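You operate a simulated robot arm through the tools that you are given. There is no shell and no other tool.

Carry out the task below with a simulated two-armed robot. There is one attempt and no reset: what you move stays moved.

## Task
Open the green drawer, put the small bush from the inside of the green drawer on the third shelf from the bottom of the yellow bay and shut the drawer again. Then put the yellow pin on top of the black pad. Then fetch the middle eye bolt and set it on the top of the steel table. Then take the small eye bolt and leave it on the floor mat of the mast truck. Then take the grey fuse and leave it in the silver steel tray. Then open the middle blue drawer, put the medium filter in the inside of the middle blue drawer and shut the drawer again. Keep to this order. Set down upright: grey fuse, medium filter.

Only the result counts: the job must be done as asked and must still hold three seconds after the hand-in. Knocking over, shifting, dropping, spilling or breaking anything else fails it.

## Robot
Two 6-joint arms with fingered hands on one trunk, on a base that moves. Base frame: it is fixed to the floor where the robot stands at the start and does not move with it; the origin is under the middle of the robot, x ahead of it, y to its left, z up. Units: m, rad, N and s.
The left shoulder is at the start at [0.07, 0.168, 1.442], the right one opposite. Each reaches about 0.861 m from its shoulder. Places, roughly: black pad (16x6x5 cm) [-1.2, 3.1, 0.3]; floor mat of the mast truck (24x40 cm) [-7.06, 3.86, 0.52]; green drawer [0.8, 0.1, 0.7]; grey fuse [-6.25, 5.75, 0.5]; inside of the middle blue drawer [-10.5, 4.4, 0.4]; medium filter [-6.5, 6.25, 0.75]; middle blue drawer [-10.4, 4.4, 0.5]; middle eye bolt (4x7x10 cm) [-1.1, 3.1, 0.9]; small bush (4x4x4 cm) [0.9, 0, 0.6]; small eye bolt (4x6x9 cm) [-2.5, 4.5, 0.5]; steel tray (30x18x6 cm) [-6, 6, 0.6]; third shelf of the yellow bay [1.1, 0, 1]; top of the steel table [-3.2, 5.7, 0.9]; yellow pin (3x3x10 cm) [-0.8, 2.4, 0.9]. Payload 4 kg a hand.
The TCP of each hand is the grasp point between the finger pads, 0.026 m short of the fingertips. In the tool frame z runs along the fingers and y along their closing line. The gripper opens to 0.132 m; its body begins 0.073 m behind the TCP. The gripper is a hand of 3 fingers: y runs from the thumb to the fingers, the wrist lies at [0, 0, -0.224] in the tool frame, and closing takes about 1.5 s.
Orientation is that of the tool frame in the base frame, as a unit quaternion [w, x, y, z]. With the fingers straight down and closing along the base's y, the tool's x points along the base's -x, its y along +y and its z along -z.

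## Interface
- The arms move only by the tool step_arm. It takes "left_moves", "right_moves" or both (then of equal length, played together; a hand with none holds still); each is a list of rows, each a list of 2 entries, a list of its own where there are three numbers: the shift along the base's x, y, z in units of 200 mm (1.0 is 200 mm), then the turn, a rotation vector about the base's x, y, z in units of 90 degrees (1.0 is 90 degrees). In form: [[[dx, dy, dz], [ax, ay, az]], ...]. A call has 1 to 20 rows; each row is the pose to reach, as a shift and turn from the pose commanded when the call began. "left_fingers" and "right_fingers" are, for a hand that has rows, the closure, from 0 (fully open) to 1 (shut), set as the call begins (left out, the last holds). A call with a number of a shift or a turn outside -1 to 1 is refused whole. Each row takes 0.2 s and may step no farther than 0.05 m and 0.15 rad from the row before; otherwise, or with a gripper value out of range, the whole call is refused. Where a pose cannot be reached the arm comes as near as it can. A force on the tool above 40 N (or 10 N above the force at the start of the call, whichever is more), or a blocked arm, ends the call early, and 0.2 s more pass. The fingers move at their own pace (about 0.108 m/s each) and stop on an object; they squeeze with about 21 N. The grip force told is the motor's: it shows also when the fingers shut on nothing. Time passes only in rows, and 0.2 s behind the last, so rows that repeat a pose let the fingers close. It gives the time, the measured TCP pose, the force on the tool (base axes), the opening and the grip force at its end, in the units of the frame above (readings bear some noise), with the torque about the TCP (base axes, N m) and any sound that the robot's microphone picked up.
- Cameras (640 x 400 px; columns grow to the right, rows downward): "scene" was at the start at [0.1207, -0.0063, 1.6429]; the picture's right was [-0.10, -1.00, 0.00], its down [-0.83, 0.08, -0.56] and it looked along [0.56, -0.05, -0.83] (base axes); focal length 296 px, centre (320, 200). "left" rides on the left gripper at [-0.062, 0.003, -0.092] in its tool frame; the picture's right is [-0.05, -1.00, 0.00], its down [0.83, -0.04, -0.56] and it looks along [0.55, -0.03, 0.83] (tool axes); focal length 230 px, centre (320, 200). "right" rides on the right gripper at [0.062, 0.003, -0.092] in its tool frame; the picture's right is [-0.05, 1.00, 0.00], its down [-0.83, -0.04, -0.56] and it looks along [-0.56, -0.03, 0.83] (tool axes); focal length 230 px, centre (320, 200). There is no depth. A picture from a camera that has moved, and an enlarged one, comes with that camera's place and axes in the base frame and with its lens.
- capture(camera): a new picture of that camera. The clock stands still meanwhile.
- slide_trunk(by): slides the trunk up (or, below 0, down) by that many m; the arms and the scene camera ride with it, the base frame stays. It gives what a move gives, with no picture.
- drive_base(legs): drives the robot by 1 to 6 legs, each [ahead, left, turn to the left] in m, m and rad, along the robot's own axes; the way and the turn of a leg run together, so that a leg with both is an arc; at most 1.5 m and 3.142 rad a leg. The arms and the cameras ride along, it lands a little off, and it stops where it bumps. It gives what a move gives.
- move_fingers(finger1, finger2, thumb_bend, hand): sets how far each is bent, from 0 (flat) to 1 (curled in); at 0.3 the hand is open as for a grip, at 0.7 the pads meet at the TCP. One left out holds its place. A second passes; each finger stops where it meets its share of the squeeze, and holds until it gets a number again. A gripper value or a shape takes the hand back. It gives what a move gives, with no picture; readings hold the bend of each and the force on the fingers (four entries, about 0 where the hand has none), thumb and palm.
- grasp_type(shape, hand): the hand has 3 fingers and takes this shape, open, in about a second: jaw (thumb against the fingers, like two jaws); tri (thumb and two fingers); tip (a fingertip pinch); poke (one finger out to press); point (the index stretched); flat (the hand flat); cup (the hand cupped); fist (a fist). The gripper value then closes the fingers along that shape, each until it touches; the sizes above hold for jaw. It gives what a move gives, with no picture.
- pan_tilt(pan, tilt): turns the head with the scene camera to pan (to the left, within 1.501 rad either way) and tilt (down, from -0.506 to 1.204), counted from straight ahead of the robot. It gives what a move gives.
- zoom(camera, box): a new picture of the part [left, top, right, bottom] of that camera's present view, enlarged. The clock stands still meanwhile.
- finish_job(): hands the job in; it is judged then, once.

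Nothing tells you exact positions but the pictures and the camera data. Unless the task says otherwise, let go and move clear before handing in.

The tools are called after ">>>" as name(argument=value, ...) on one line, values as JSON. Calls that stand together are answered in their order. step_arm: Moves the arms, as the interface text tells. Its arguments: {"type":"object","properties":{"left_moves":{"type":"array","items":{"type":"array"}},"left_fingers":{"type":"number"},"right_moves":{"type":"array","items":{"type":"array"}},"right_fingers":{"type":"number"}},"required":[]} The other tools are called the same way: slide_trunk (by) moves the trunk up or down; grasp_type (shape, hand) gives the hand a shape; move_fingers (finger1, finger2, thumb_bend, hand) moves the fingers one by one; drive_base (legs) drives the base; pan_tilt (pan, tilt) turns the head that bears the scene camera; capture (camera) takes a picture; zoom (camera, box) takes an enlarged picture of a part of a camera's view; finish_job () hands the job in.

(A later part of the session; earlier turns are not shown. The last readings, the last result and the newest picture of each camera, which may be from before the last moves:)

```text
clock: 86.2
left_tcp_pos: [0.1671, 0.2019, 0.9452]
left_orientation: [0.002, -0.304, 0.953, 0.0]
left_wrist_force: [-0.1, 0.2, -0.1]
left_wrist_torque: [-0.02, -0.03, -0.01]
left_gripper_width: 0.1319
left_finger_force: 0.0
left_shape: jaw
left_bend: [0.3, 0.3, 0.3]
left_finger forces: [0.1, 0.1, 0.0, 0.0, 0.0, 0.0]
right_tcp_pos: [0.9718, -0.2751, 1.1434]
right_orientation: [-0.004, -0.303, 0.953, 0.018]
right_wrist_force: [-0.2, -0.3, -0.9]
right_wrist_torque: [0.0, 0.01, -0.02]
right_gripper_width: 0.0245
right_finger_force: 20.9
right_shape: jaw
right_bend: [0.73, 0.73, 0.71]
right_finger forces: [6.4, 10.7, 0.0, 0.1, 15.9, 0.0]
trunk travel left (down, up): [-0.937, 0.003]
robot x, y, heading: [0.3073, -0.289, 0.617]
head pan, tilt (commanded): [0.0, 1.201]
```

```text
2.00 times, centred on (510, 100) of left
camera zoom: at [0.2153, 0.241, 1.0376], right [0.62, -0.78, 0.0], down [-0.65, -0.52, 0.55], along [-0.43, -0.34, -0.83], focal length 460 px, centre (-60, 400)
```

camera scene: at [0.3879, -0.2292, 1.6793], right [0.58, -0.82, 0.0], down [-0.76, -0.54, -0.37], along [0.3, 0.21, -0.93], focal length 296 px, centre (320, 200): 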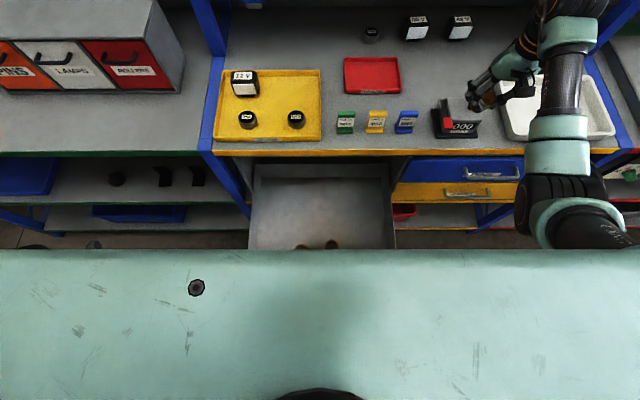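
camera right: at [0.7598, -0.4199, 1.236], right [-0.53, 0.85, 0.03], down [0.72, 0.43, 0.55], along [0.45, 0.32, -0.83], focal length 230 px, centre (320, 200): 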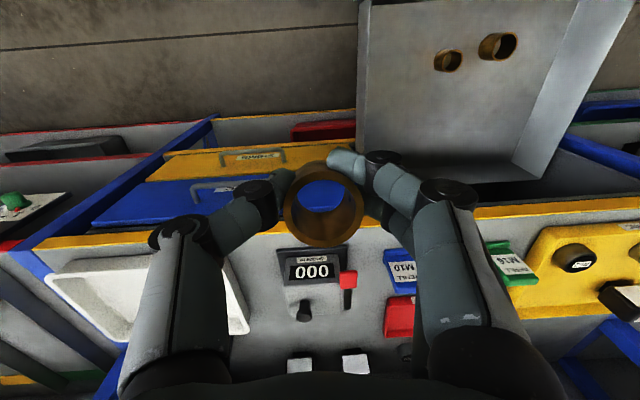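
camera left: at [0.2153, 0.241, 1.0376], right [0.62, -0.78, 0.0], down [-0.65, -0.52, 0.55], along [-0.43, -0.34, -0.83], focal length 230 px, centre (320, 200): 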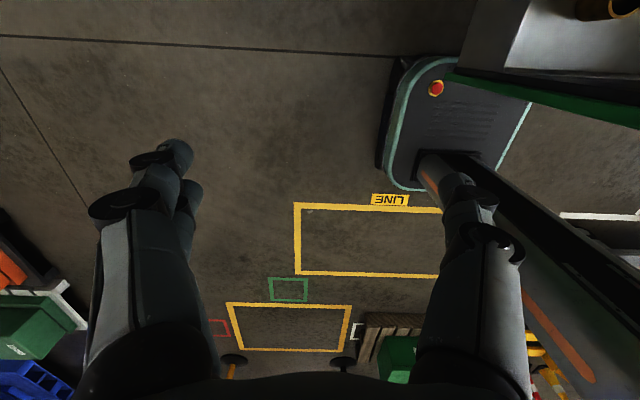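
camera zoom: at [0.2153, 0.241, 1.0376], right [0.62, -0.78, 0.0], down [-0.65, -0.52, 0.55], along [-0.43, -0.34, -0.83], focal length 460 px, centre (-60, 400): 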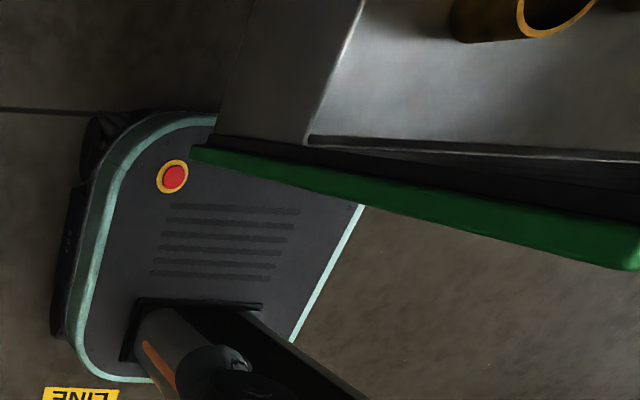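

The left camera shows the base passing under the drawer with the mast still clear of the handle. I'll go forward another 0.15 m, then check clearance.

>>> drive_base(legs=[[0.15, 0, 0]])

>>> capture(camera="left")

>>> capture(camera="right")

>>> capture(camera="scene")

```text
clock: 87.5
left_tcp_pos: [0.2858, 0.2879, 0.9464]
left_orientation: [0.001, -0.304, 0.953, 0.0]
left_wrist_force: [-0.6, -0.3, -0.9]
left_wrist_torque: [0.02, -0.03, 0.05]
left_gripper_width: 0.1316
left_finger_force: 0.1
left_shape: jaw
left_bend: [0.3, 0.3, 0.3]
left_finger forces: [0.1, 0.0, 0.0, 0.1, 0.0, 0.0]
right_tcp_pos: [1.0921, -0.1895, 1.1433]
right_orientation: [-0.005, -0.303, 0.953, 0.017]
right_wrist_force: [-0.2, -0.2, -1.0]
right_wrist_torque: [0.03, 0.0, -0.03]
right_gripper_width: 0.0245
right_finger_force: 20.6
right_shape: jaw
right_bend: [0.73, 0.73, 0.71]
right_finger forces: [6.4, 10.7, 0.0, 0.0, 15.8, 0.0]
trunk travel left (down, up): [-0.937, 0.003]
robot x, y, heading: [0.4269, -0.2029, 0.62]
head pan, tilt (commanded): [0.0, 1.201]
```

```text
taken
camera left: at [0.3342, 0.3262, 1.0373], right [0.62, -0.78, 0.0], down [-0.65, -0.52, 0.55], along [-0.43, -0.34, -0.83], focal length 230 px, centre (320, 200)
```

left: 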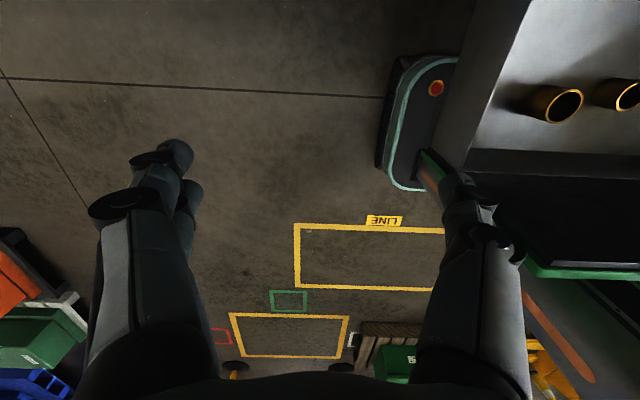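

```text
taken
camera right: at [1.0412, -0.2233, 1.2362], right [-0.53, 0.84, 0.04], down [0.71, 0.43, 0.55], along [0.45, 0.32, -0.83], focal length 230 px, centre (320, 200)
```

right: 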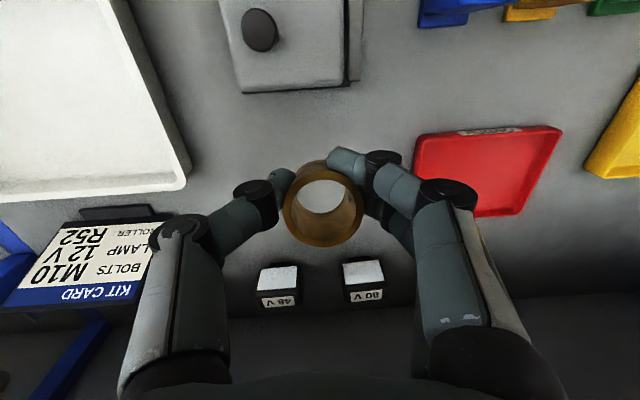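

```text
taken
camera scene: at [0.5078, -0.1434, 1.6792], right [0.58, -0.81, 0.0], down [-0.76, -0.54, -0.36], along [0.3, 0.21, -0.93], focal length 296 px, centre (320, 200)
```

scene: 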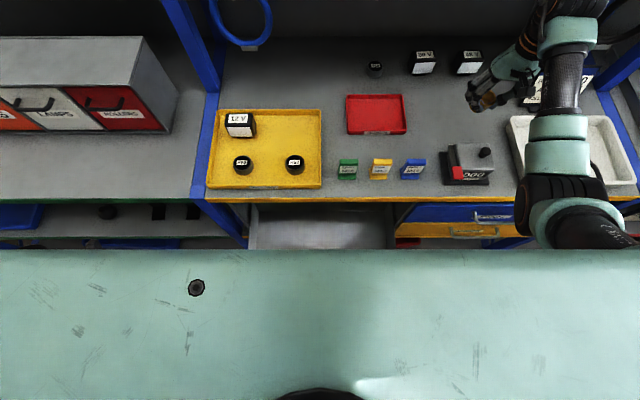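

The spot under the hand is free: counter behind, lamps ahead, dish and tray to the sides. I'll extend 4 cm forward and descend to just above the surface.

>>> step_arm(right_moves=[[[0.09, 0.06, 0], [0, 0, 0]], [[0.175, 0.124, -0.05], [0, 0, 0]], [[0.175, 0.124, -0.2], [0, 0, 0]], [[0.175, 0.124, -0.35], [0, 0, 0]], [[0.175, 0.124, -0.5], [0, 0, 0]], [[0.175, 0.124, -0.62], [0, 0, 0]]])

>>> capture(camera="right")

>>> capture(camera="scene")

```text
clock: 88.9
left_tcp_pos: [0.2888, 0.2891, 0.9456]
left_orientation: [-0.001, -0.305, 0.952, 0.0]
left_wrist_force: [-0.2, -0.9, 0.3]
left_wrist_torque: [0.0, 0.01, 0.01]
left_gripper_width: 0.1319
left_finger_force: 0.0
left_shape: jaw
left_bend: [0.3, 0.3, 0.3]
left_finger forces: [0.0, 0.0, 0.0, 0.0, 0.0, 0.0]
right_tcp_pos: [1.1252, -0.1724, 1.021]
right_orientation: [-0.006, -0.304, 0.952, 0.023]
right_wrist_force: [0.1, -0.1, -0.9]
right_wrist_torque: [-0.03, 0.02, 0.02]
right_gripper_width: 0.0245
right_finger_force: 21.3
right_shape: jaw
right_bend: [0.73, 0.73, 0.71]
right_finger forces: [6.2, 10.7, 0.0, 0.1, 15.8, 0.0]
right hand out of reach, approached as far as the arm can: row 5, 6
trunk travel left (down, up): [-0.937, 0.003]
robot x, y, heading: [0.4235, -0.2034, 0.624]
head pan, tilt (commanded): [0.0, 1.201]
```

```text
taken
camera right: at [1.0758, -0.207, 1.113], right [-0.54, 0.84, 0.05], down [0.72, 0.42, 0.55], along [0.45, 0.33, -0.83], focal length 230 px, centre (320, 200)
```

right: 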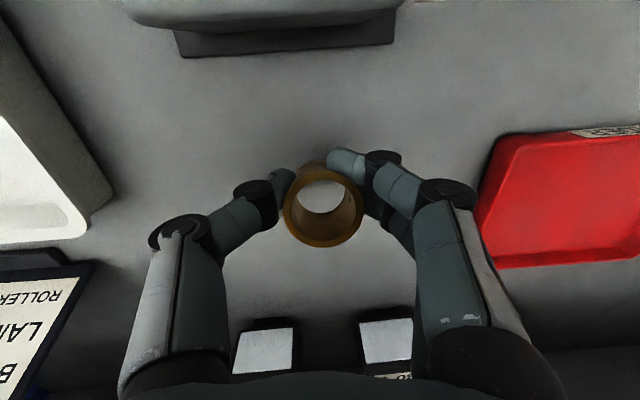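

```text
taken
camera scene: at [0.5122, -0.1408, 1.6789], right [0.58, -0.81, 0.0], down [-0.76, -0.54, -0.36], along [0.29, 0.21, -0.93], focal length 296 px, centre (320, 200)
```

scene: 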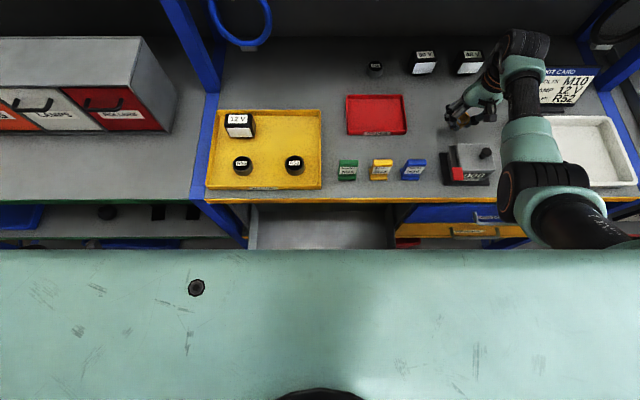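

Nearly down. I'll lower the remaining 2 cm with the trunk in small steps, watching the force.

>>> slide_trunk(by=-0.015)

>>> step_arm(right_moves=[[[0, 0, 0], [0, 0, 0]], [[0, 0, -0.02], [0, 0, 0]]])

>>> capture(camera="right")

```text
clock: 89.5
left_tcp_pos: [0.2883, 0.2906, 0.9299]
left_orientation: [-0.001, -0.305, 0.952, 0.0]
left_wrist_force: [0.7, -0.6, -0.5]
left_wrist_torque: [-0.04, 0.0, -0.01]
left_gripper_width: 0.132
left_finger_force: 0.0
left_shape: jaw
left_bend: [0.3, 0.3, 0.3]
left_finger forces: [0.0, 0.0, 0.0, 0.0, 0.1, 0.0]
right_tcp_pos: [1.1255, -0.171, 1.005]
right_orientation: [-0.006, -0.304, 0.952, 0.023]
right_wrist_force: [-0.4, 0.4, -1.7]
right_wrist_torque: [-0.01, -0.02, 0.0]
right_gripper_width: 0.0245
right_finger_force: 21.3
right_shape: jaw
right_bend: [0.73, 0.73, 0.71]
right_finger forces: [6.2, 10.7, 0.1, 0.0, 15.8, 0.0]
trunk travel left (down, up): [-0.922, 0.018]
robot x, y, heading: [0.4275, -0.2057, 0.616]
head pan, tilt (commanded): [0.0, 1.201]
```

```text
clock: 90.1
left_tcp_pos: [0.2881, 0.2896, 0.9301]
left_orientation: [-0.002, -0.304, 0.953, 0.0]
left_wrist_force: [0.7, 0.5, -0.2]
left_wrist_torque: [0.03, 0.01, 0.02]
left_gripper_width: 0.1319
left_finger_force: 0.1
left_shape: jaw
left_bend: [0.3, 0.3, 0.3]
left_finger forces: [0.0, 0.1, 0.1, 0.0, 0.0, 0.0]
right_tcp_pos: [1.1266, -0.1713, 1.002]
right_orientation: [-0.005, -0.303, 0.953, 0.025]
right_wrist_force: [0.1, 0.3, -1.4]
right_wrist_torque: [-0.02, 0.03, -0.01]
right_gripper_width: 0.0243
right_finger_force: 21.0
right_shape: jaw
right_bend: [0.73, 0.73, 0.71]
right_finger forces: [6.2, 10.7, 0.1, 0.1, 15.8, 0.0]
trunk travel left (down, up): [-0.922, 0.018]
robot x, y, heading: [0.4237, -0.2018, 0.622]
head pan, tilt (commanded): [0.0, 1.201]
```

```text
taken
camera right: at [1.076, -0.2071, 1.0941], right [-0.53, 0.84, 0.05], down [0.72, 0.42, 0.55], along [0.45, 0.33, -0.83], focal length 230 px, centre (320, 200)
```

right: 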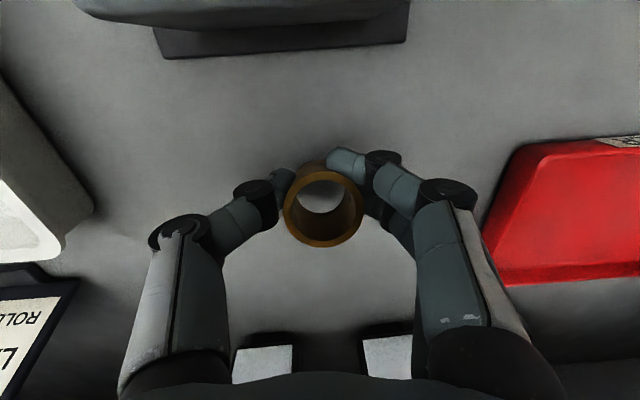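

>>> slide_trunk(by=-0.005)

>>> slide_trunk(by=-0.004)

```text
clock: 90.7
left_tcp_pos: [0.2883, 0.2896, 0.9251]
left_orientation: [-0.001, -0.305, 0.952, 0.0]
left_wrist_force: [0.3, 0.7, -0.1]
left_wrist_torque: [0.0, -0.01, 0.01]
left_gripper_width: 0.1319
left_finger_force: 0.0
left_shape: jaw
left_bend: [0.3, 0.3, 0.3]
left_finger forces: [0.0, 0.1, 0.0, 0.0, 0.1, 0.1]
right_tcp_pos: [1.1262, -0.1719, 0.9964]
right_orientation: [-0.007, -0.303, 0.953, 0.023]
right_wrist_force: [0.3, 0.2, -0.6]
right_wrist_torque: [-0.03, 0.0, -0.01]
right_gripper_width: 0.0244
right_finger_force: 21.2
right_shape: jaw
right_bend: [0.73, 0.73, 0.71]
right_finger forces: [6.2, 10.8, 0.0, 0.0, 15.8, 0.0]
trunk travel left (down, up): [-0.917, 0.023]
robot x, y, heading: [0.4251, -0.2021, 0.621]
head pan, tilt (commanded): [0.0, 1.201]
```

```text
clock: 91.2
left_tcp_pos: [0.2881, 0.2892, 0.9201]
left_orientation: [-0.001, -0.304, 0.953, -0.001]
left_wrist_force: [0.0, -0.4, 0.0]
left_wrist_torque: [0.02, -0.01, 0.01]
left_gripper_width: 0.1319
left_finger_force: 0.0
left_shape: jaw
left_bend: [0.3, 0.3, 0.3]
left_finger forces: [0.1, 0.1, 0.0, 0.0, 0.0, 0.0]
right_tcp_pos: [1.1268, -0.1708, 0.9927]
right_orientation: [-0.006, -0.303, 0.953, 0.023]
right_wrist_force: [0.0, 0.1, -1.2]
right_wrist_torque: [-0.02, 0.05, 0.02]
right_gripper_width: 0.0243
right_finger_force: 21.4
right_shape: jaw
right_bend: [0.73, 0.73, 0.71]
right_finger forces: [6.2, 10.7, 0.1, 0.0, 15.8, 0.1]
trunk travel left (down, up): [-0.913, 0.027]
robot x, y, heading: [0.4253, -0.2012, 0.62]
head pan, tilt (commanded): [0.0, 1.201]
```

>>> step_arm(right_moves=[[[0, 0, -0.015], [0, 0, 0]], [[0, 0, -0.03], [0, 0, 0]]])

>>> capture(camera="right")

>>> zoom(camera="scene", box=[420, 70, 520, 150])

```text
clock: 91.8
left_tcp_pos: [0.2867, 0.2876, 0.9211]
left_orientation: [0.0, -0.304, 0.953, -0.002]
left_wrist_force: [-0.5, 0.2, 0.4]
left_wrist_torque: [-0.01, 0.0, 0.01]
left_gripper_width: 0.132
left_finger_force: 0.0
left_shape: jaw
left_bend: [0.3, 0.3, 0.3]
left_finger forces: [0.0, 0.1, 0.1, 0.0, 0.0, 0.0]
right_tcp_pos: [1.125, -0.1714, 0.9906]
right_orientation: [-0.002, -0.304, 0.952, 0.024]
right_wrist_force: [3.4, 0.5, 13.5]
right_wrist_torque: [0.09, -0.06, -0.04]
right_gripper_width: 0.0249
right_finger_force: 20.9
right_shape: jaw
right_bend: [0.74, 0.74, 0.71]
right_finger forces: [6.2, 12.1, 0.0, 0.0, 17.1, 0.1]
trunk travel left (down, up): [-0.913, 0.027]
robot x, y, heading: [0.4241, -0.2029, 0.619]
head pan, tilt (commanded): [0.0, 1.201]
```

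```text
taken
camera right: at [1.0756, -0.2073, 1.0822], right [-0.53, 0.84, 0.05], down [0.71, 0.42, 0.56], along [0.45, 0.33, -0.83], focal length 230 px, centre (320, 200)
```

right: 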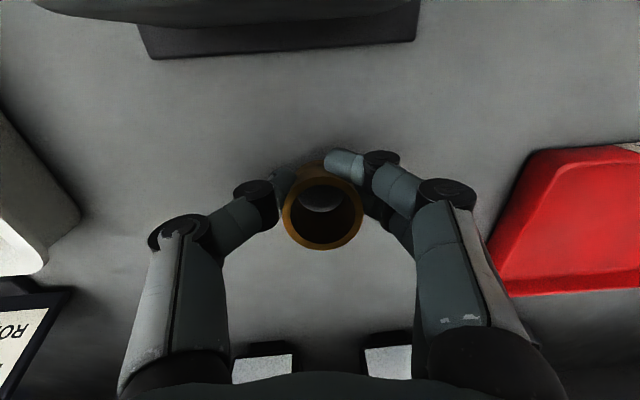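

```text
5.00 times, centred on (470, 110) of scene
camera zoom: at [0.5092, -0.1406, 1.6553], right [0.58, -0.81, 0.0], down [-0.76, -0.54, -0.36], along [0.3, 0.21, -0.93], focal length 1481 px, centre (-430, 650)
```

zoom: 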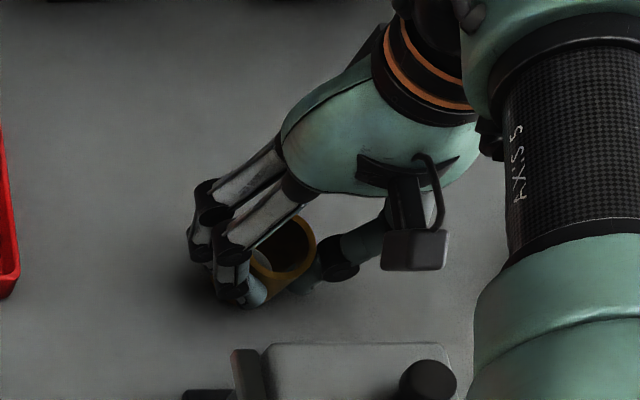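

Contact made (about 13 N). I'll ease up a millimetre and open the fingers.

>>> step_arm(right_moves=[[[0, 0, 0.01], [0, 0, 0]], [[0, 0, 0.01], [0, 0, 0]]])

>>> step_arm(right_moves=[[[0, 0, 0], [0, 0, 0]], [[0, 0, 0], [0, 0, 0]], [[0, 0, 0], [0, 0, 0]], [[0, 0, 0], [0, 0, 0]], [[0, 0, 0], [0, 0, 0]]], right_fingers=0.4)

>>> capture(camera="right")

>>> zoom(camera="scene", box=[420, 70, 520, 150])

```text
clock: 92.4
left_tcp_pos: [0.2872, 0.2893, 0.9209]
left_orientation: [0.0, -0.305, 0.952, -0.001]
left_wrist_force: [0.0, 0.0, 0.8]
left_wrist_torque: [0.04, -0.05, -0.04]
left_gripper_width: 0.1316
left_finger_force: 0.1
left_shape: jaw
left_bend: [0.3, 0.3, 0.3]
left_finger forces: [0.0, 0.0, 0.1, 0.0, 0.1, 0.1]
right_tcp_pos: [1.1243, -0.1717, 0.9891]
right_orientation: [-0.006, -0.303, 0.953, 0.024]
right_wrist_force: [5.6, 0.4, 14.3]
right_wrist_torque: [0.11, -0.15, -0.01]
right_gripper_width: 0.0246
right_finger_force: 20.8
right_shape: jaw
right_bend: [0.74, 0.74, 0.71]
right_finger forces: [5.6, 12.5, 0.0, 0.1, 18.0, 0.0]
trunk travel left (down, up): [-0.913, 0.027]
robot x, y, heading: [0.4271, -0.2043, 0.62]
head pan, tilt (commanded): [0.0, 1.201]
```

```text
clock: 93.6
left_tcp_pos: [0.2891, 0.2885, 0.9202]
left_orientation: [0.0, -0.305, 0.952, 0.0]
left_wrist_force: [0.3, 0.2, 0.4]
left_wrist_torque: [0.01, 0.0, 0.03]
left_gripper_width: 0.132
left_finger_force: 0.0
left_shape: jaw
left_bend: [0.3, 0.3, 0.3]
left_finger forces: [0.0, 0.1, 0.0, 0.1, 0.1, 0.0]
right_tcp_pos: [1.1244, -0.1722, 0.9884]
right_orientation: [-0.005, -0.303, 0.953, 0.024]
right_wrist_force: [-0.3, -0.1, 0.6]
right_wrist_torque: [-0.02, 0.0, 0.01]
right_gripper_width: 0.0787
right_finger_force: 0.1
right_shape: jaw
right_bend: [0.71, 0.71, 0.71]
right_finger forces: [0.0, 0.0, 0.0, 0.0, 0.0, 0.1]
trunk travel left (down, up): [-0.913, 0.027]
robot x, y, heading: [0.4252, -0.2008, 0.618]
head pan, tilt (commanded): [0.0, 1.201]
```

```text
taken
camera right: at [1.0751, -0.2075, 1.0806], right [-0.53, 0.84, 0.05], down [0.72, 0.42, 0.55], along [0.45, 0.33, -0.83], focal length 230 px, centre (320, 200)
```

right: 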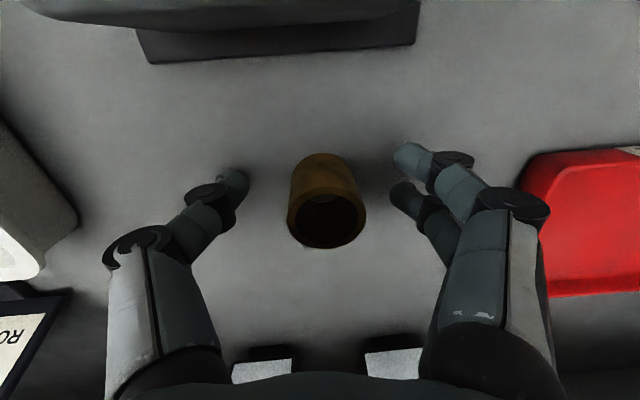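

```text
5.00 times, centred on (470, 110) of scene
camera zoom: at [0.5117, -0.1407, 1.6549], right [0.58, -0.81, 0.0], down [-0.76, -0.54, -0.36], along [0.29, 0.21, -0.93], focal length 1481 px, centre (-430, 650)
```

zoom: 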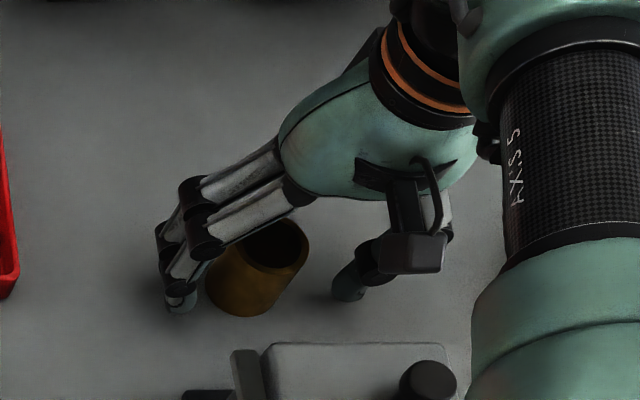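

The bush stands upright on the worktop. I'll lift the hand straight up and verify.

>>> step_arm(right_moves=[[[0, 0, 0.1], [0, 0, 0]], [[0, 0, 0.25], [0, 0, 0]], [[0, 0, 0.4], [0, 0, 0]], [[0, 0, 0.55], [0, 0, 0]], [[0, 0, 0.7], [0, 0, 0]]])

>>> capture(camera="right")

>>> capture(camera="scene")

```text
clock: 94.8
left_tcp_pos: [0.2882, 0.2891, 0.9223]
left_orientation: [0.0, -0.305, 0.952, -0.001]
left_wrist_force: [-0.5, -0.7, 0.8]
left_wrist_torque: [0.02, 0.01, 0.01]
left_gripper_width: 0.1318
left_finger_force: 0.0
left_shape: jaw
left_bend: [0.3, 0.3, 0.3]
left_finger forces: [0.0, 0.1, 0.0, 0.1, 0.1, 0.0]
right_tcp_pos: [1.1246, -0.1724, 1.1307]
right_orientation: [-0.006, -0.302, 0.953, 0.024]
right_wrist_force: [-0.1, 0.0, -0.3]
right_wrist_torque: [0.0, -0.02, 0.0]
right_gripper_width: 0.0789
right_finger_force: 0.1
right_shape: jaw
right_bend: [0.71, 0.71, 0.71]
right_finger forces: [0.1, 0.0, 0.0, 0.0, 0.0, 0.0]
trunk travel left (down, up): [-0.913, 0.027]
robot x, y, heading: [0.4238, -0.2019, 0.62]
head pan, tilt (commanded): [0.0, 1.201]
```

```text
taken
camera right: at [1.075, -0.2077, 1.2229], right [-0.53, 0.84, 0.05], down [0.72, 0.42, 0.55], along [0.45, 0.33, -0.83], focal length 230 px, centre (320, 200)
```

right: 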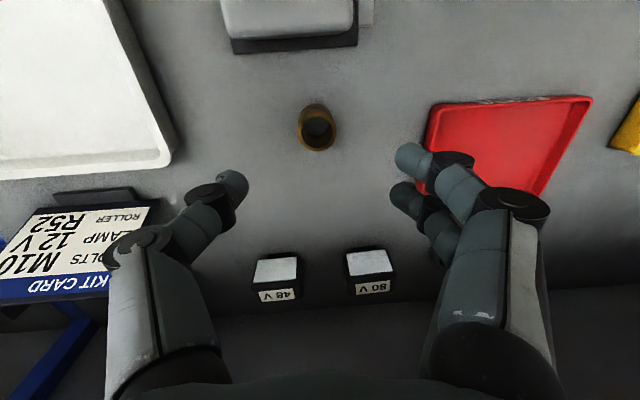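

```text
taken
camera scene: at [0.5112, -0.1407, 1.6549], right [0.58, -0.81, 0.0], down [-0.76, -0.54, -0.36], along [0.3, 0.21, -0.93], focal length 296 px, centre (320, 200)
```

scene: 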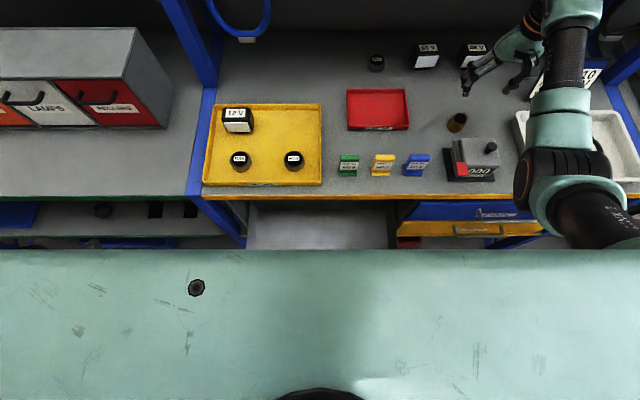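

The bush stands on the third shelf. Now I'll back off and bring the closed right hand in front of the drawer handle to push it shut.

>>> drive_base(legs=[[-0.55, 0, 0], [0, 0.37, 0]])

>>> step_arm(right_moves=[[[-0.12, -0.085, 0], [0, 0, 0]], [[-0.24, -0.17, -0.05], [0, 0, 0]], [[-0.36, -0.255, -0.1], [0, 0, 0]], [[-0.48, -0.34, -0.2], [0, 0, 0]], [[-0.6, -0.425, -0.3], [0, 0, 0]], [[-0.68, -0.48, -0.45], [0, 0, 0]], [[-0.68, -0.48, -0.6], [0, 0, 0]]], right_fingers=1.0)

>>> capture(camera="scene")

>>> capture(camera="right")

```text
clock: 99.9
left_tcp_pos: [-0.3686, 0.2764, 0.9221]
left_orientation: [-0.001, -0.303, 0.953, 0.001]
left_wrist_force: [-1.1, 0.0, -0.6]
left_wrist_torque: [0.03, -0.01, -0.01]
left_gripper_width: 0.1318
left_finger_force: 0.0
left_shape: jaw
left_bend: [0.3, 0.3, 0.3]
left_finger forces: [0.0, 0.0, 0.0, 0.1, 0.0, 0.0]
right_tcp_pos: [0.4654, -0.1895, 1.1285]
right_orientation: [-0.007, -0.301, 0.953, 0.025]
right_wrist_force: [0.2, -0.3, 0.5]
right_wrist_torque: [0.0, 0.01, -0.01]
right_gripper_width: 0.0791
right_finger_force: 0.0
right_shape: jaw
right_bend: [0.71, 0.71, 0.71]
right_finger forces: [0.0, 0.1, 0.0, 0.0, 0.1, 0.0]
trunk travel left (down, up): [-0.913, 0.027]
robot x, y, heading: [-0.2356, -0.2187, 0.614]
head pan, tilt (commanded): [0.0, 1.201]
```

```text
clock: 101.5
left_tcp_pos: [-0.3685, 0.2781, 0.9211]
left_orientation: [0.0, -0.303, 0.953, 0.0]
left_wrist_force: [0.1, -0.2, 0.6]
left_wrist_torque: [-0.01, 0.04, 0.01]
left_gripper_width: 0.1317
left_finger_force: 0.2
left_shape: jaw
left_bend: [0.3, 0.3, 0.3]
left_finger forces: [0.0, 0.1, 0.1, 0.0, 0.1, 0.1]
right_tcp_pos: [0.3284, -0.2822, 1.009]
right_orientation: [-0.005, -0.302, 0.953, 0.023]
right_wrist_force: [-0.7, 0.5, 0.2]
right_wrist_torque: [0.01, 0.0, 0.03]
right_gripper_width: 0.0
right_finger_force: 20.9
right_shape: jaw
right_bend: [0.63, 0.63, 0.66]
right_finger forces: [0.1, 0.0, 0.0, 0.0, 0.1, 0.0]
right hand out of reach, approached as far as the arm can: row 1, 2
trunk travel left (down, up): [-0.913, 0.027]
robot x, y, heading: [-0.2341, -0.2142, 0.611]
head pan, tilt (commanded): [0.0, 1.201]
```

```text
taken
camera scene: at [-0.1476, -0.1526, 1.6549], right [0.58, -0.82, 0.0], down [-0.76, -0.54, -0.36], along [0.3, 0.21, -0.93], focal length 296 px, centre (320, 200)
```

scene: 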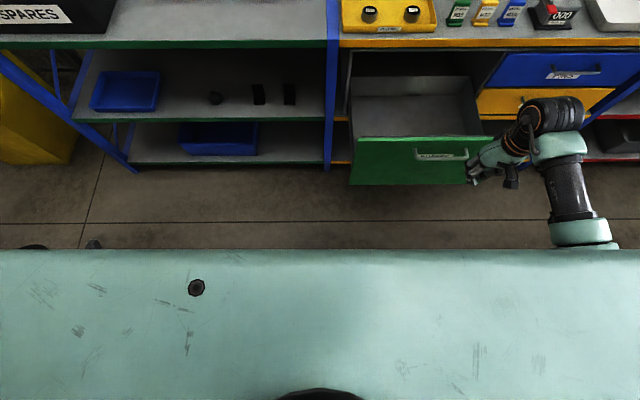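

```text
taken
camera right: at [0.2791, -0.3177, 1.1019], right [-0.53, 0.85, 0.05], down [0.72, 0.42, 0.55], along [0.45, 0.33, -0.83], focal length 230 px, centre (320, 200)
```

right: 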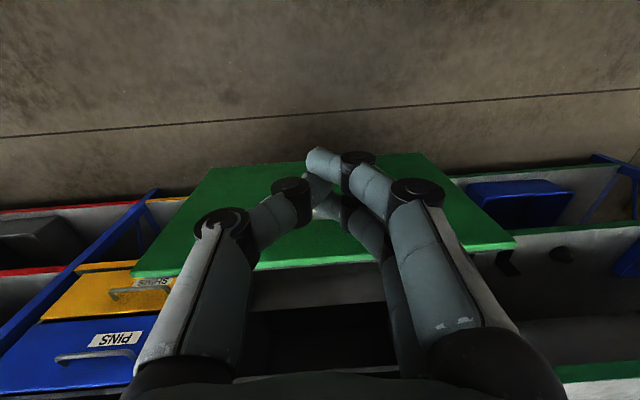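

The closed hand is 16 cm in front of the handle, level with its middle. I'll lower it to handle height, then push the drawer in by driving forward.

>>> step_arm(right_moves=[[[0, 0, -0.2], [0, 0, 0]], [[0, 0, -0.4], [0, 0, 0]], [[0, 0, -0.6], [0, 0, 0]], [[0, 0, -0.8], [0, 0, 0]], [[0, 0, -1.0], [0, 0, 0]]])

>>> drive_base(legs=[[0.2, 0, 0]])

>>> capture(camera="scene")

```text
clock: 102.7
left_tcp_pos: [-0.3684, 0.2775, 0.9207]
left_orientation: [0.0, -0.303, 0.953, 0.0]
left_wrist_force: [0.1, 0.2, 0.9]
left_wrist_torque: [0.01, 0.06, -0.03]
left_gripper_width: 0.1322
left_finger_force: 0.2
left_shape: jaw
left_bend: [0.3, 0.3, 0.3]
left_finger forces: [0.0, 0.1, 0.0, 0.0, 0.0, 0.0]
right_tcp_pos: [0.3268, -0.2842, 0.8103]
right_orientation: [-0.007, -0.303, 0.953, 0.024]
right_wrist_force: [0.1, -0.4, 0.1]
right_wrist_torque: [-0.02, -0.04, -0.02]
right_gripper_width: 0.0
right_finger_force: 21.1
right_shape: jaw
right_bend: [0.63, 0.63, 0.66]
right_finger forces: [0.1, 0.1, 0.1, 0.1, 0.0, 0.0]
trunk travel left (down, up): [-0.913, 0.027]
robot x, y, heading: [-0.2332, -0.2157, 0.614]
head pan, tilt (commanded): [0.0, 1.201]
```

```text
clock: 104.3
left_tcp_pos: [-0.2091, 0.3894, 0.9218]
left_orientation: [0.001, -0.303, 0.953, 0.0]
left_wrist_force: [-0.2, 0.0, -0.4]
left_wrist_torque: [0.01, -0.01, 0.01]
left_gripper_width: 0.1321
left_finger_force: 0.0
left_shape: jaw
left_bend: [0.3, 0.3, 0.3]
left_finger forces: [0.0, 0.0, 0.1, 0.0, 0.1, 0.0]
right_tcp_pos: [0.4885, -0.1716, 0.8131]
right_orientation: [-0.005, -0.301, 0.953, 0.023]
right_wrist_force: [-0.1, -1.0, 0.1]
right_wrist_torque: [0.02, 0.0, -0.01]
right_gripper_width: 0.0001
right_finger_force: 20.7
right_shape: jaw
right_bend: [0.63, 0.63, 0.66]
right_finger forces: [0.0, 0.0, 0.0, 0.1, 0.1, 0.1]
trunk travel left (down, up): [-0.913, 0.027]
robot x, y, heading: [-0.0702, -0.1014, 0.617]
head pan, tilt (commanded): [0.0, 1.201]
```

```text
taken
camera scene: at [0.0107, -0.0417, 1.6553], right [0.58, -0.82, 0.0], down [-0.76, -0.54, -0.37], along [0.3, 0.21, -0.93], focal length 296 px, centre (320, 200)
```

scene: 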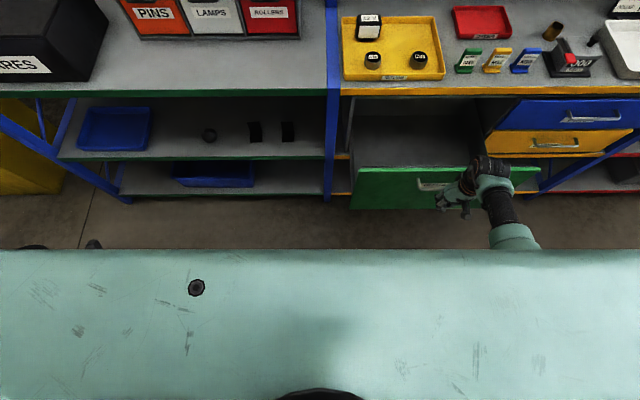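

It is pushing the handle. I'll continue.

>>> drive_base(legs=[[0.15, 0, 0]])

>>> capture(camera="scene")

```text
clock: 105.7
left_tcp_pos: [-0.0859, 0.4773, 0.9209]
left_orientation: [0.0, -0.304, 0.953, 0.0]
left_wrist_force: [0.0, 0.5, -0.5]
left_wrist_torque: [0.01, -0.02, 0.0]
left_gripper_width: 0.1319
left_finger_force: 0.1
left_shape: jaw
left_bend: [0.3, 0.3, 0.3]
left_finger forces: [0.0, 0.1, 0.0, 0.0, 0.0, 0.1]
right_tcp_pos: [0.6105, -0.0858, 0.8126]
right_orientation: [-0.006, -0.3, 0.954, 0.023]
right_wrist_force: [-0.7, -0.3, 0.5]
right_wrist_torque: [-0.02, 0.01, 0.01]
right_gripper_width: 0.0
right_finger_force: 21.2
right_shape: jaw
right_bend: [0.63, 0.63, 0.66]
right_finger forces: [0.1, 0.1, 0.1, 0.1, 0.0, 0.1]
trunk travel left (down, up): [-0.913, 0.027]
robot x, y, heading: [0.0521, -0.0181, 0.609]
head pan, tilt (commanded): [0.0, 1.201]
```

```text
taken
camera scene: at [0.1341, 0.0454, 1.6552], right [0.58, -0.82, 0.0], down [-0.76, -0.54, -0.36], along [0.3, 0.21, -0.93], focal length 296 px, centre (320, 200)
```

scene: 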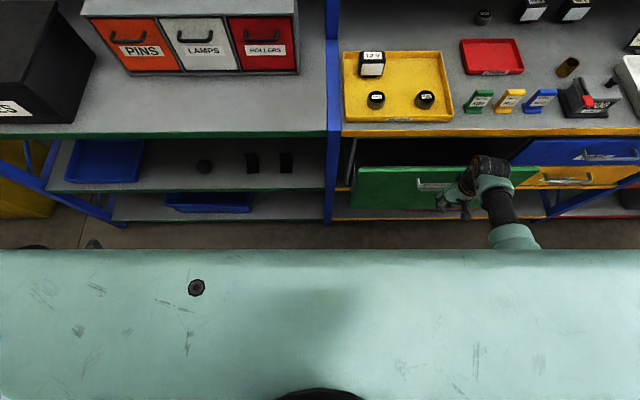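

>>> drive_base(legs=[[0.075, 0, 0]])

>>> step_arm(right_moves=[[[0.04, 0.028, 0], [0, 0, 0]], [[0.08, 0.057, 0], [0, 0, 0]], [[0.12, 0.085, 0], [0, 0, 0]], [[0.16, 0.113, 0], [0, 0, 0]], [[0.2, 0.14, 0], [0, 0, 0]]])

>>> capture(camera="scene")

```text
clock: 106.7
left_tcp_pos: [-0.0299, 0.5161, 0.9224]
left_orientation: [0.003, -0.304, 0.953, 0.0]
left_wrist_force: [-1.2, 0.1, -0.1]
left_wrist_torque: [0.05, -0.02, -0.02]
left_gripper_width: 0.1318
left_finger_force: 0.1
left_shape: jaw
left_bend: [0.3, 0.3, 0.3]
left_finger forces: [0.1, 0.0, 0.1, 0.0, 0.1, 0.1]
right_tcp_pos: [0.6665, -0.0443, 0.8141]
right_orientation: [-0.003, -0.301, 0.953, 0.024]
right_wrist_force: [-0.9, 0.3, 0.0]
right_wrist_torque: [0.02, -0.03, -0.03]
right_gripper_width: 0.0001
right_finger_force: 21.1
right_shape: jaw
right_bend: [0.63, 0.63, 0.66]
right_finger forces: [0.0, 0.0, 0.0, 0.1, 0.0, 0.1]
trunk travel left (down, up): [-0.913, 0.027]
robot x, y, heading: [0.1099, 0.0279, 0.614]
head pan, tilt (commanded): [0.0, 1.201]
```

```text
clock: 107.9
left_tcp_pos: [-0.0306, 0.5184, 0.9216]
left_orientation: [0.002, -0.304, 0.953, 0.0]
left_wrist_force: [0.5, 0.4, 0.6]
left_wrist_torque: [-0.03, 0.03, 0.01]
left_gripper_width: 0.1318
left_finger_force: 0.0
left_shape: jaw
left_bend: [0.3, 0.3, 0.3]
left_finger forces: [0.0, 0.1, 0.0, 0.0, 0.1, 0.1]
right_tcp_pos: [0.7012, -0.0204, 0.8108]
right_orientation: [-0.012, -0.303, 0.953, 0.021]
right_wrist_force: [-28.1, -14.7, 2.1]
right_wrist_torque: [0.57, -0.91, 1.09]
right_gripper_width: 0.0
right_finger_force: 20.9
right_shape: jaw
right_bend: [0.63, 0.64, 0.66]
right_finger forces: [0.0, 32.2, 0.0, 0.1, 0.0, 0.0]
trunk travel left (down, up): [-0.913, 0.027]
robot x, y, heading: [0.1098, 0.0294, 0.617]
head pan, tilt (commanded): [0.0, 1.201]
```

```text
taken
camera scene: at [0.188, 0.0845, 1.6554], right [0.58, -0.82, 0.0], down [-0.76, -0.54, -0.37], along [0.3, 0.21, -0.93], focal length 296 px, centre (320, 200)
```

scene: 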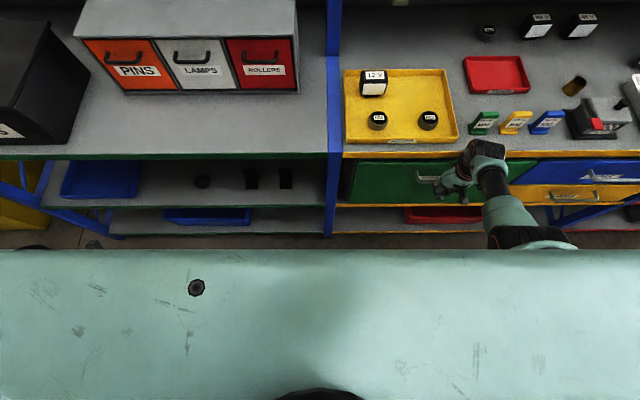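

The push met a firm stop (about 32 N) with the handle at its original place. I'll back off and check that the drawer is flush.

>>> step_arm(right_moves=[[[-0.1, -0.07, 0], [0, 0, 0]], [[-0.2, -0.14, 0], [0, 0, 0]], [[-0.35, -0.25, 0], [0, 0, 0]], [[-0.5, -0.35, 0], [0, 0, 0]]])

>>> drive_base(legs=[[-0.3, 0, 0]])

>>> pan_tilt(pan=0.0, tilt=0.8)

>>> capture(camera="scene")

>>> zoom(camera="scene", box=[320, 60, 520, 185])

```text
clock: 108.9
left_tcp_pos: [-0.027, 0.5186, 0.9212]
left_orientation: [-0.001, -0.305, 0.952, -0.001]
left_wrist_force: [-0.1, 1.1, 0.9]
left_wrist_torque: [0.0, -0.02, 0.03]
left_gripper_width: 0.1318
left_finger_force: 0.1
left_shape: jaw
left_bend: [0.3, 0.3, 0.3]
left_finger forces: [0.0, 0.0, 0.0, 0.1, 0.0, 0.0]
right_tcp_pos: [0.61, -0.0835, 0.811]
right_orientation: [-0.006, -0.302, 0.953, 0.024]
right_wrist_force: [0.0, -0.5, -0.4]
right_wrist_torque: [0.0, 0.04, 0.0]
right_gripper_width: 0.0
right_finger_force: 20.2
right_shape: jaw
right_bend: [0.63, 0.63, 0.66]
right_finger forces: [0.1, 0.0, 0.0, 0.0, 0.0, 0.0]
trunk travel left (down, up): [-0.913, 0.027]
robot x, y, heading: [0.1089, 0.0279, 0.616]
head pan, tilt (commanded): [0.0, 1.201]
```

```text
clock: 111.0
left_tcp_pos: [-0.2701, 0.3475, 0.9215]
left_orientation: [-0.002, -0.306, 0.952, -0.001]
left_wrist_force: [-0.3, -0.1, 0.3]
left_wrist_torque: [0.0, 0.01, 0.0]
left_gripper_width: 0.1318
left_finger_force: 0.0
left_shape: jaw
left_bend: [0.3, 0.3, 0.3]
left_finger forces: [0.0, 0.0, 0.0, 0.0, 0.0, 0.0]
right_tcp_pos: [0.3679, -0.2541, 0.8102]
right_orientation: [-0.007, -0.304, 0.953, 0.023]
right_wrist_force: [-0.1, -0.7, -0.6]
right_wrist_torque: [0.01, 0.03, 0.02]
right_gripper_width: 0.0001
right_finger_force: 20.8
right_shape: jaw
right_bend: [0.63, 0.63, 0.66]
right_finger forces: [0.1, 0.0, 0.0, 0.1, 0.1, 0.1]
trunk travel left (down, up): [-0.913, 0.027]
robot x, y, heading: [-0.1324, -0.1447, 0.62]
head pan, tilt (commanded): [0.0, 1.201]
```

```text
clock: 111.8
left_tcp_pos: [-0.2721, 0.346, 0.9209]
left_orientation: [0.0, -0.306, 0.952, 0.0]
left_wrist_force: [-0.4, 0.4, -0.4]
left_wrist_torque: [0.02, -0.01, 0.02]
left_gripper_width: 0.1316
left_finger_force: 0.1
left_shape: jaw
left_bend: [0.3, 0.3, 0.3]
left_finger forces: [0.0, 0.1, 0.1, 0.1, 0.0, 0.1]
right_tcp_pos: [0.3672, -0.2554, 0.8104]
right_orientation: [-0.006, -0.303, 0.953, 0.023]
right_wrist_force: [0.5, -0.2, 0.1]
right_wrist_torque: [0.02, 0.01, 0.01]
right_gripper_width: 0.0002
right_finger_force: 21.1
right_shape: jaw
right_bend: [0.63, 0.63, 0.66]
right_finger forces: [0.0, 0.0, 0.0, 0.0, 0.0, 0.0]
trunk travel left (down, up): [-0.913, 0.027]
robot x, y, heading: [-0.1356, -0.1478, 0.619]
head pan, tilt (commanded): [0.0, 0.799]
```

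```text
taken
camera scene: at [-0.0278, -0.0694, 1.6826], right [0.58, -0.81, 0.0], down [-0.58, -0.42, -0.7], along [0.57, 0.4, -0.72], focal length 296 px, centre (320, 200)
```

scene: 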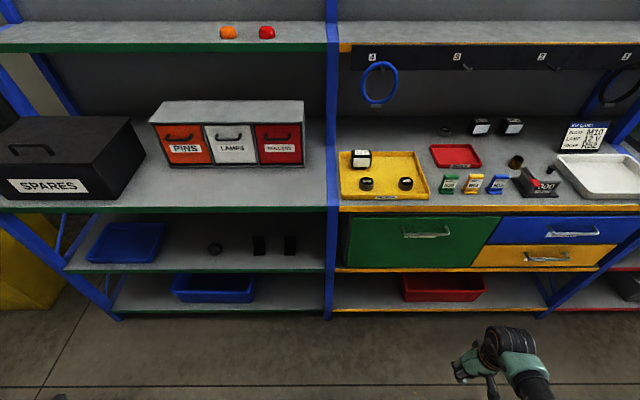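

```text
3.20 times, centred on (420, 122) of scene
camera zoom: at [-0.0278, -0.0694, 1.6826], right [0.58, -0.81, 0.0], down [-0.58, -0.42, -0.7], along [0.57, 0.4, -0.72], focal length 948 px, centre (0, 448)
```

zoom: 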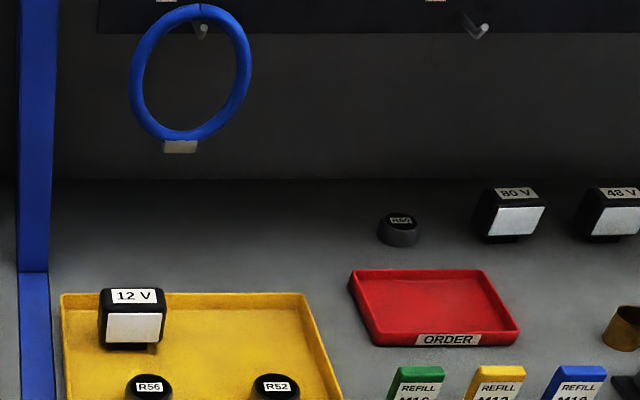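

>>> zoom(camera="scene", box=[330, 150, 640, 290])

```text
2.06 times, centred on (485, 220) of scene
camera zoom: at [-0.0278, -0.0694, 1.6826], right [0.58, -0.81, 0.0], down [-0.58, -0.42, -0.7], along [0.57, 0.4, -0.72], focal length 612 px, centre (-21, 159)
```

zoom: 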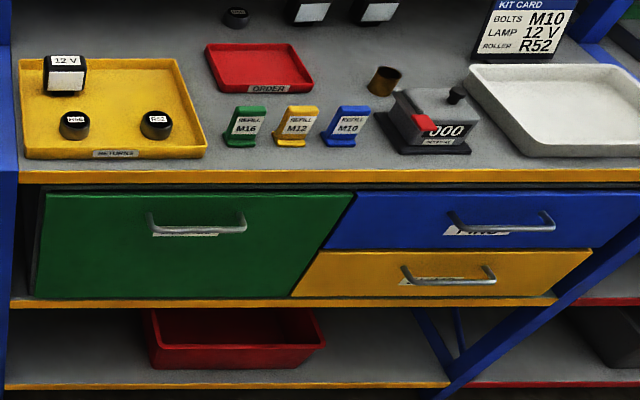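

The green drawer is flush again and the bush stands on the worktop: step one is done. Next the yellow pin around [-0.8, 2.4]; I'll look to the left.

>>> drive_base(legs=[[-0.35, 0, 0], [0, 0, 0.9]])

>>> pan_tilt(pan=0.2, tilt=0.4)

>>> capture(camera="scene")

```text
clock: 116.5
left_tcp_pos: [-0.8917, -0.1582, 0.921]
left_orientation: [0.0, -0.695, 0.719, 0.0]
left_wrist_force: [0.7, 1.2, 1.1]
left_wrist_torque: [-0.02, 0.04, 0.01]
left_gripper_width: 0.1318
left_finger_force: 0.1
left_shape: jaw
left_bend: [0.3, 0.3, 0.3]
left_finger forces: [0.0, 0.0, 0.0, 0.0, 0.0, 0.1]
right_tcp_pos: [-0.0264, -0.0199, 0.8115]
right_orientation: [-0.016, -0.694, 0.72, 0.018]
right_wrist_force: [0.4, -0.3, 1.2]
right_wrist_torque: [0.0, 0.01, 0.0]
right_gripper_width: 0.0001
right_finger_force: 20.7
right_shape: jaw
right_bend: [0.63, 0.63, 0.66]
right_finger forces: [0.0, 0.0, 0.0, 0.0, 0.0, 0.2]
trunk travel left (down, up): [-0.913, 0.027]
robot x, y, heading: [-0.4173, -0.351, 1.536]
head pan, tilt (commanded): [0.0, 0.799]
```

```text
clock: 117.3
left_tcp_pos: [-0.8922, -0.158, 0.9218]
left_orientation: [0.0, -0.695, 0.719, -0.001]
left_wrist_force: [0.2, -0.1, -0.2]
left_wrist_torque: [-0.01, 0.0, -0.02]
left_gripper_width: 0.1319
left_finger_force: 0.1
left_shape: jaw
left_bend: [0.3, 0.3, 0.3]
left_finger forces: [0.1, 0.0, 0.1, 0.0, 0.1, 0.0]
right_tcp_pos: [-0.0255, -0.0198, 0.8114]
right_orientation: [-0.015, -0.694, 0.719, 0.017]
right_wrist_force: [0.9, -0.2, -0.1]
right_wrist_torque: [-0.02, 0.0, -0.02]
right_gripper_width: 0.0001
right_finger_force: 20.7
right_shape: jaw
right_bend: [0.63, 0.63, 0.66]
right_finger forces: [0.0, 0.0, 0.0, 0.0, 0.1, 0.1]
trunk travel left (down, up): [-0.913, 0.027]
robot x, y, heading: [-0.4179, -0.3465, 1.535]
head pan, tilt (commanded): [0.201, 0.4]
```

```text
taken
camera scene: at [-0.4313, -0.2065, 1.7176], right [0.99, 0.16, 0.0], down [0.06, -0.38, -0.92], along [-0.15, 0.91, -0.39], focal length 296 px, centre (320, 200)
```

scene: 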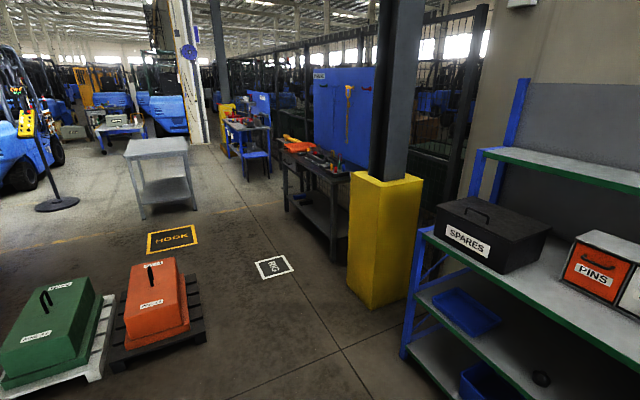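

I see the dark bench past the yellow pillar, with tools on it; the pin should be near its close end. I'll drive towards it between the pillar and the pallets.

>>> drive_base(legs=[[0.77, 0.29, 0], [0.76, 0.29, 0]])

>>> pan_tilt(pan=-0.2, tilt=0.6)

>>> capture(camera="scene")

```text
clock: 125.7
left_tcp_pos: [-1.4132, 1.4006, 0.9207]
left_orientation: [0.0, -0.697, 0.717, 0.0]
left_wrist_force: [0.6, -0.4, 0.7]
left_wrist_torque: [0.03, 0.02, 0.01]
left_gripper_width: 0.1319
left_finger_force: 0.2
left_shape: jaw
left_bend: [0.3, 0.3, 0.3]
left_finger forces: [0.0, 0.0, 0.0, 0.0, 0.0, 0.0]
right_tcp_pos: [-0.5482, 1.5432, 0.8107]
right_orientation: [-0.016, -0.695, 0.719, 0.019]
right_wrist_force: [-0.1, 0.3, 0.1]
right_wrist_torque: [0.02, 0.01, 0.0]
right_gripper_width: 0.0
right_finger_force: 21.1
right_shape: jaw
right_bend: [0.63, 0.63, 0.66]
right_finger forces: [0.0, 0.0, 0.1, 0.0, 0.0, 0.0]
trunk travel left (down, up): [-0.913, 0.027]
robot x, y, heading: [-0.9384, 1.2121, 1.541]
head pan, tilt (commanded): [0.201, 0.4]
```

```text
clock: 126.6
left_tcp_pos: [-1.4132, 1.4011, 0.9208]
left_orientation: [0.0, -0.696, 0.718, -0.001]
left_wrist_force: [-0.3, -0.7, -0.8]
left_wrist_torque: [-0.01, -0.01, 0.04]
left_gripper_width: 0.1317
left_finger_force: 0.1
left_shape: jaw
left_bend: [0.3, 0.3, 0.3]
left_finger forces: [0.1, 0.0, 0.1, 0.0, 0.0, 0.0]
right_tcp_pos: [-0.5481, 1.5425, 0.8102]
right_orientation: [-0.016, -0.695, 0.719, 0.016]
right_wrist_force: [-0.2, -0.7, 0.8]
right_wrist_torque: [0.01, 0.01, 0.01]
right_gripper_width: 0.0001
right_finger_force: 21.0
right_shape: jaw
right_bend: [0.63, 0.63, 0.66]
right_finger forces: [0.0, 0.0, 0.0, 0.0, 0.0, 0.1]
trunk travel left (down, up): [-0.913, 0.027]
robot x, y, heading: [-0.9399, 1.212, 1.536]
head pan, tilt (commanded): [-0.201, 0.6]
```

```text
taken
camera scene: at [-0.9178, 1.3493, 1.6995], right [0.97, -0.23, 0.0], down [-0.13, -0.55, -0.83], along [0.19, 0.8, -0.56], focal length 296 px, centre (320, 200)
```

scene: 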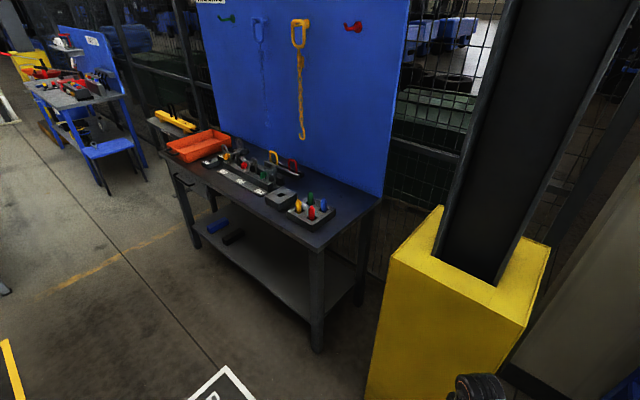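

The bench carries a holder with coloured pins at its near end and eye bolts further along; a blue and a black block lie on its lower shelf. I'll zoom.

>>> zoom(camera="scene", box=[150, 110, 390, 260])

>>> zoom(camera="scene", box=[240, 140, 360, 240])

```text
2.67 times, centred on (270, 185) of scene
camera zoom: at [-0.9178, 1.3493, 1.6995], right [0.97, -0.23, 0.0], down [-0.13, -0.55, -0.83], along [0.19, 0.8, -0.56], focal length 790 px, centre (453, 240)
```

zoom: 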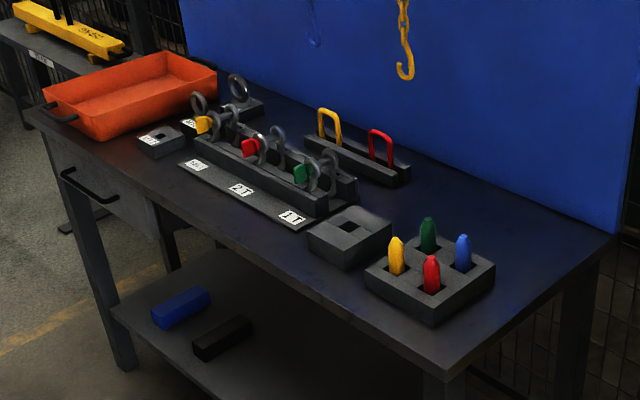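

```text
4.00 times, centred on (300, 190) of scene
camera zoom: at [-0.9178, 1.3493, 1.6995], right [0.97, -0.23, 0.0], down [-0.13, -0.55, -0.83], along [0.19, 0.8, -0.56], focal length 1185 px, centre (400, 240)
```

zoom: 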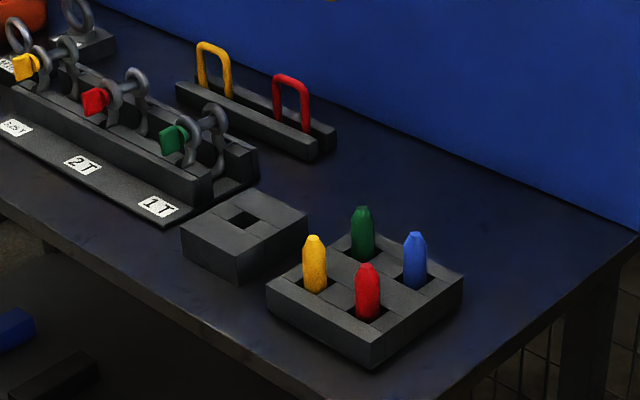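

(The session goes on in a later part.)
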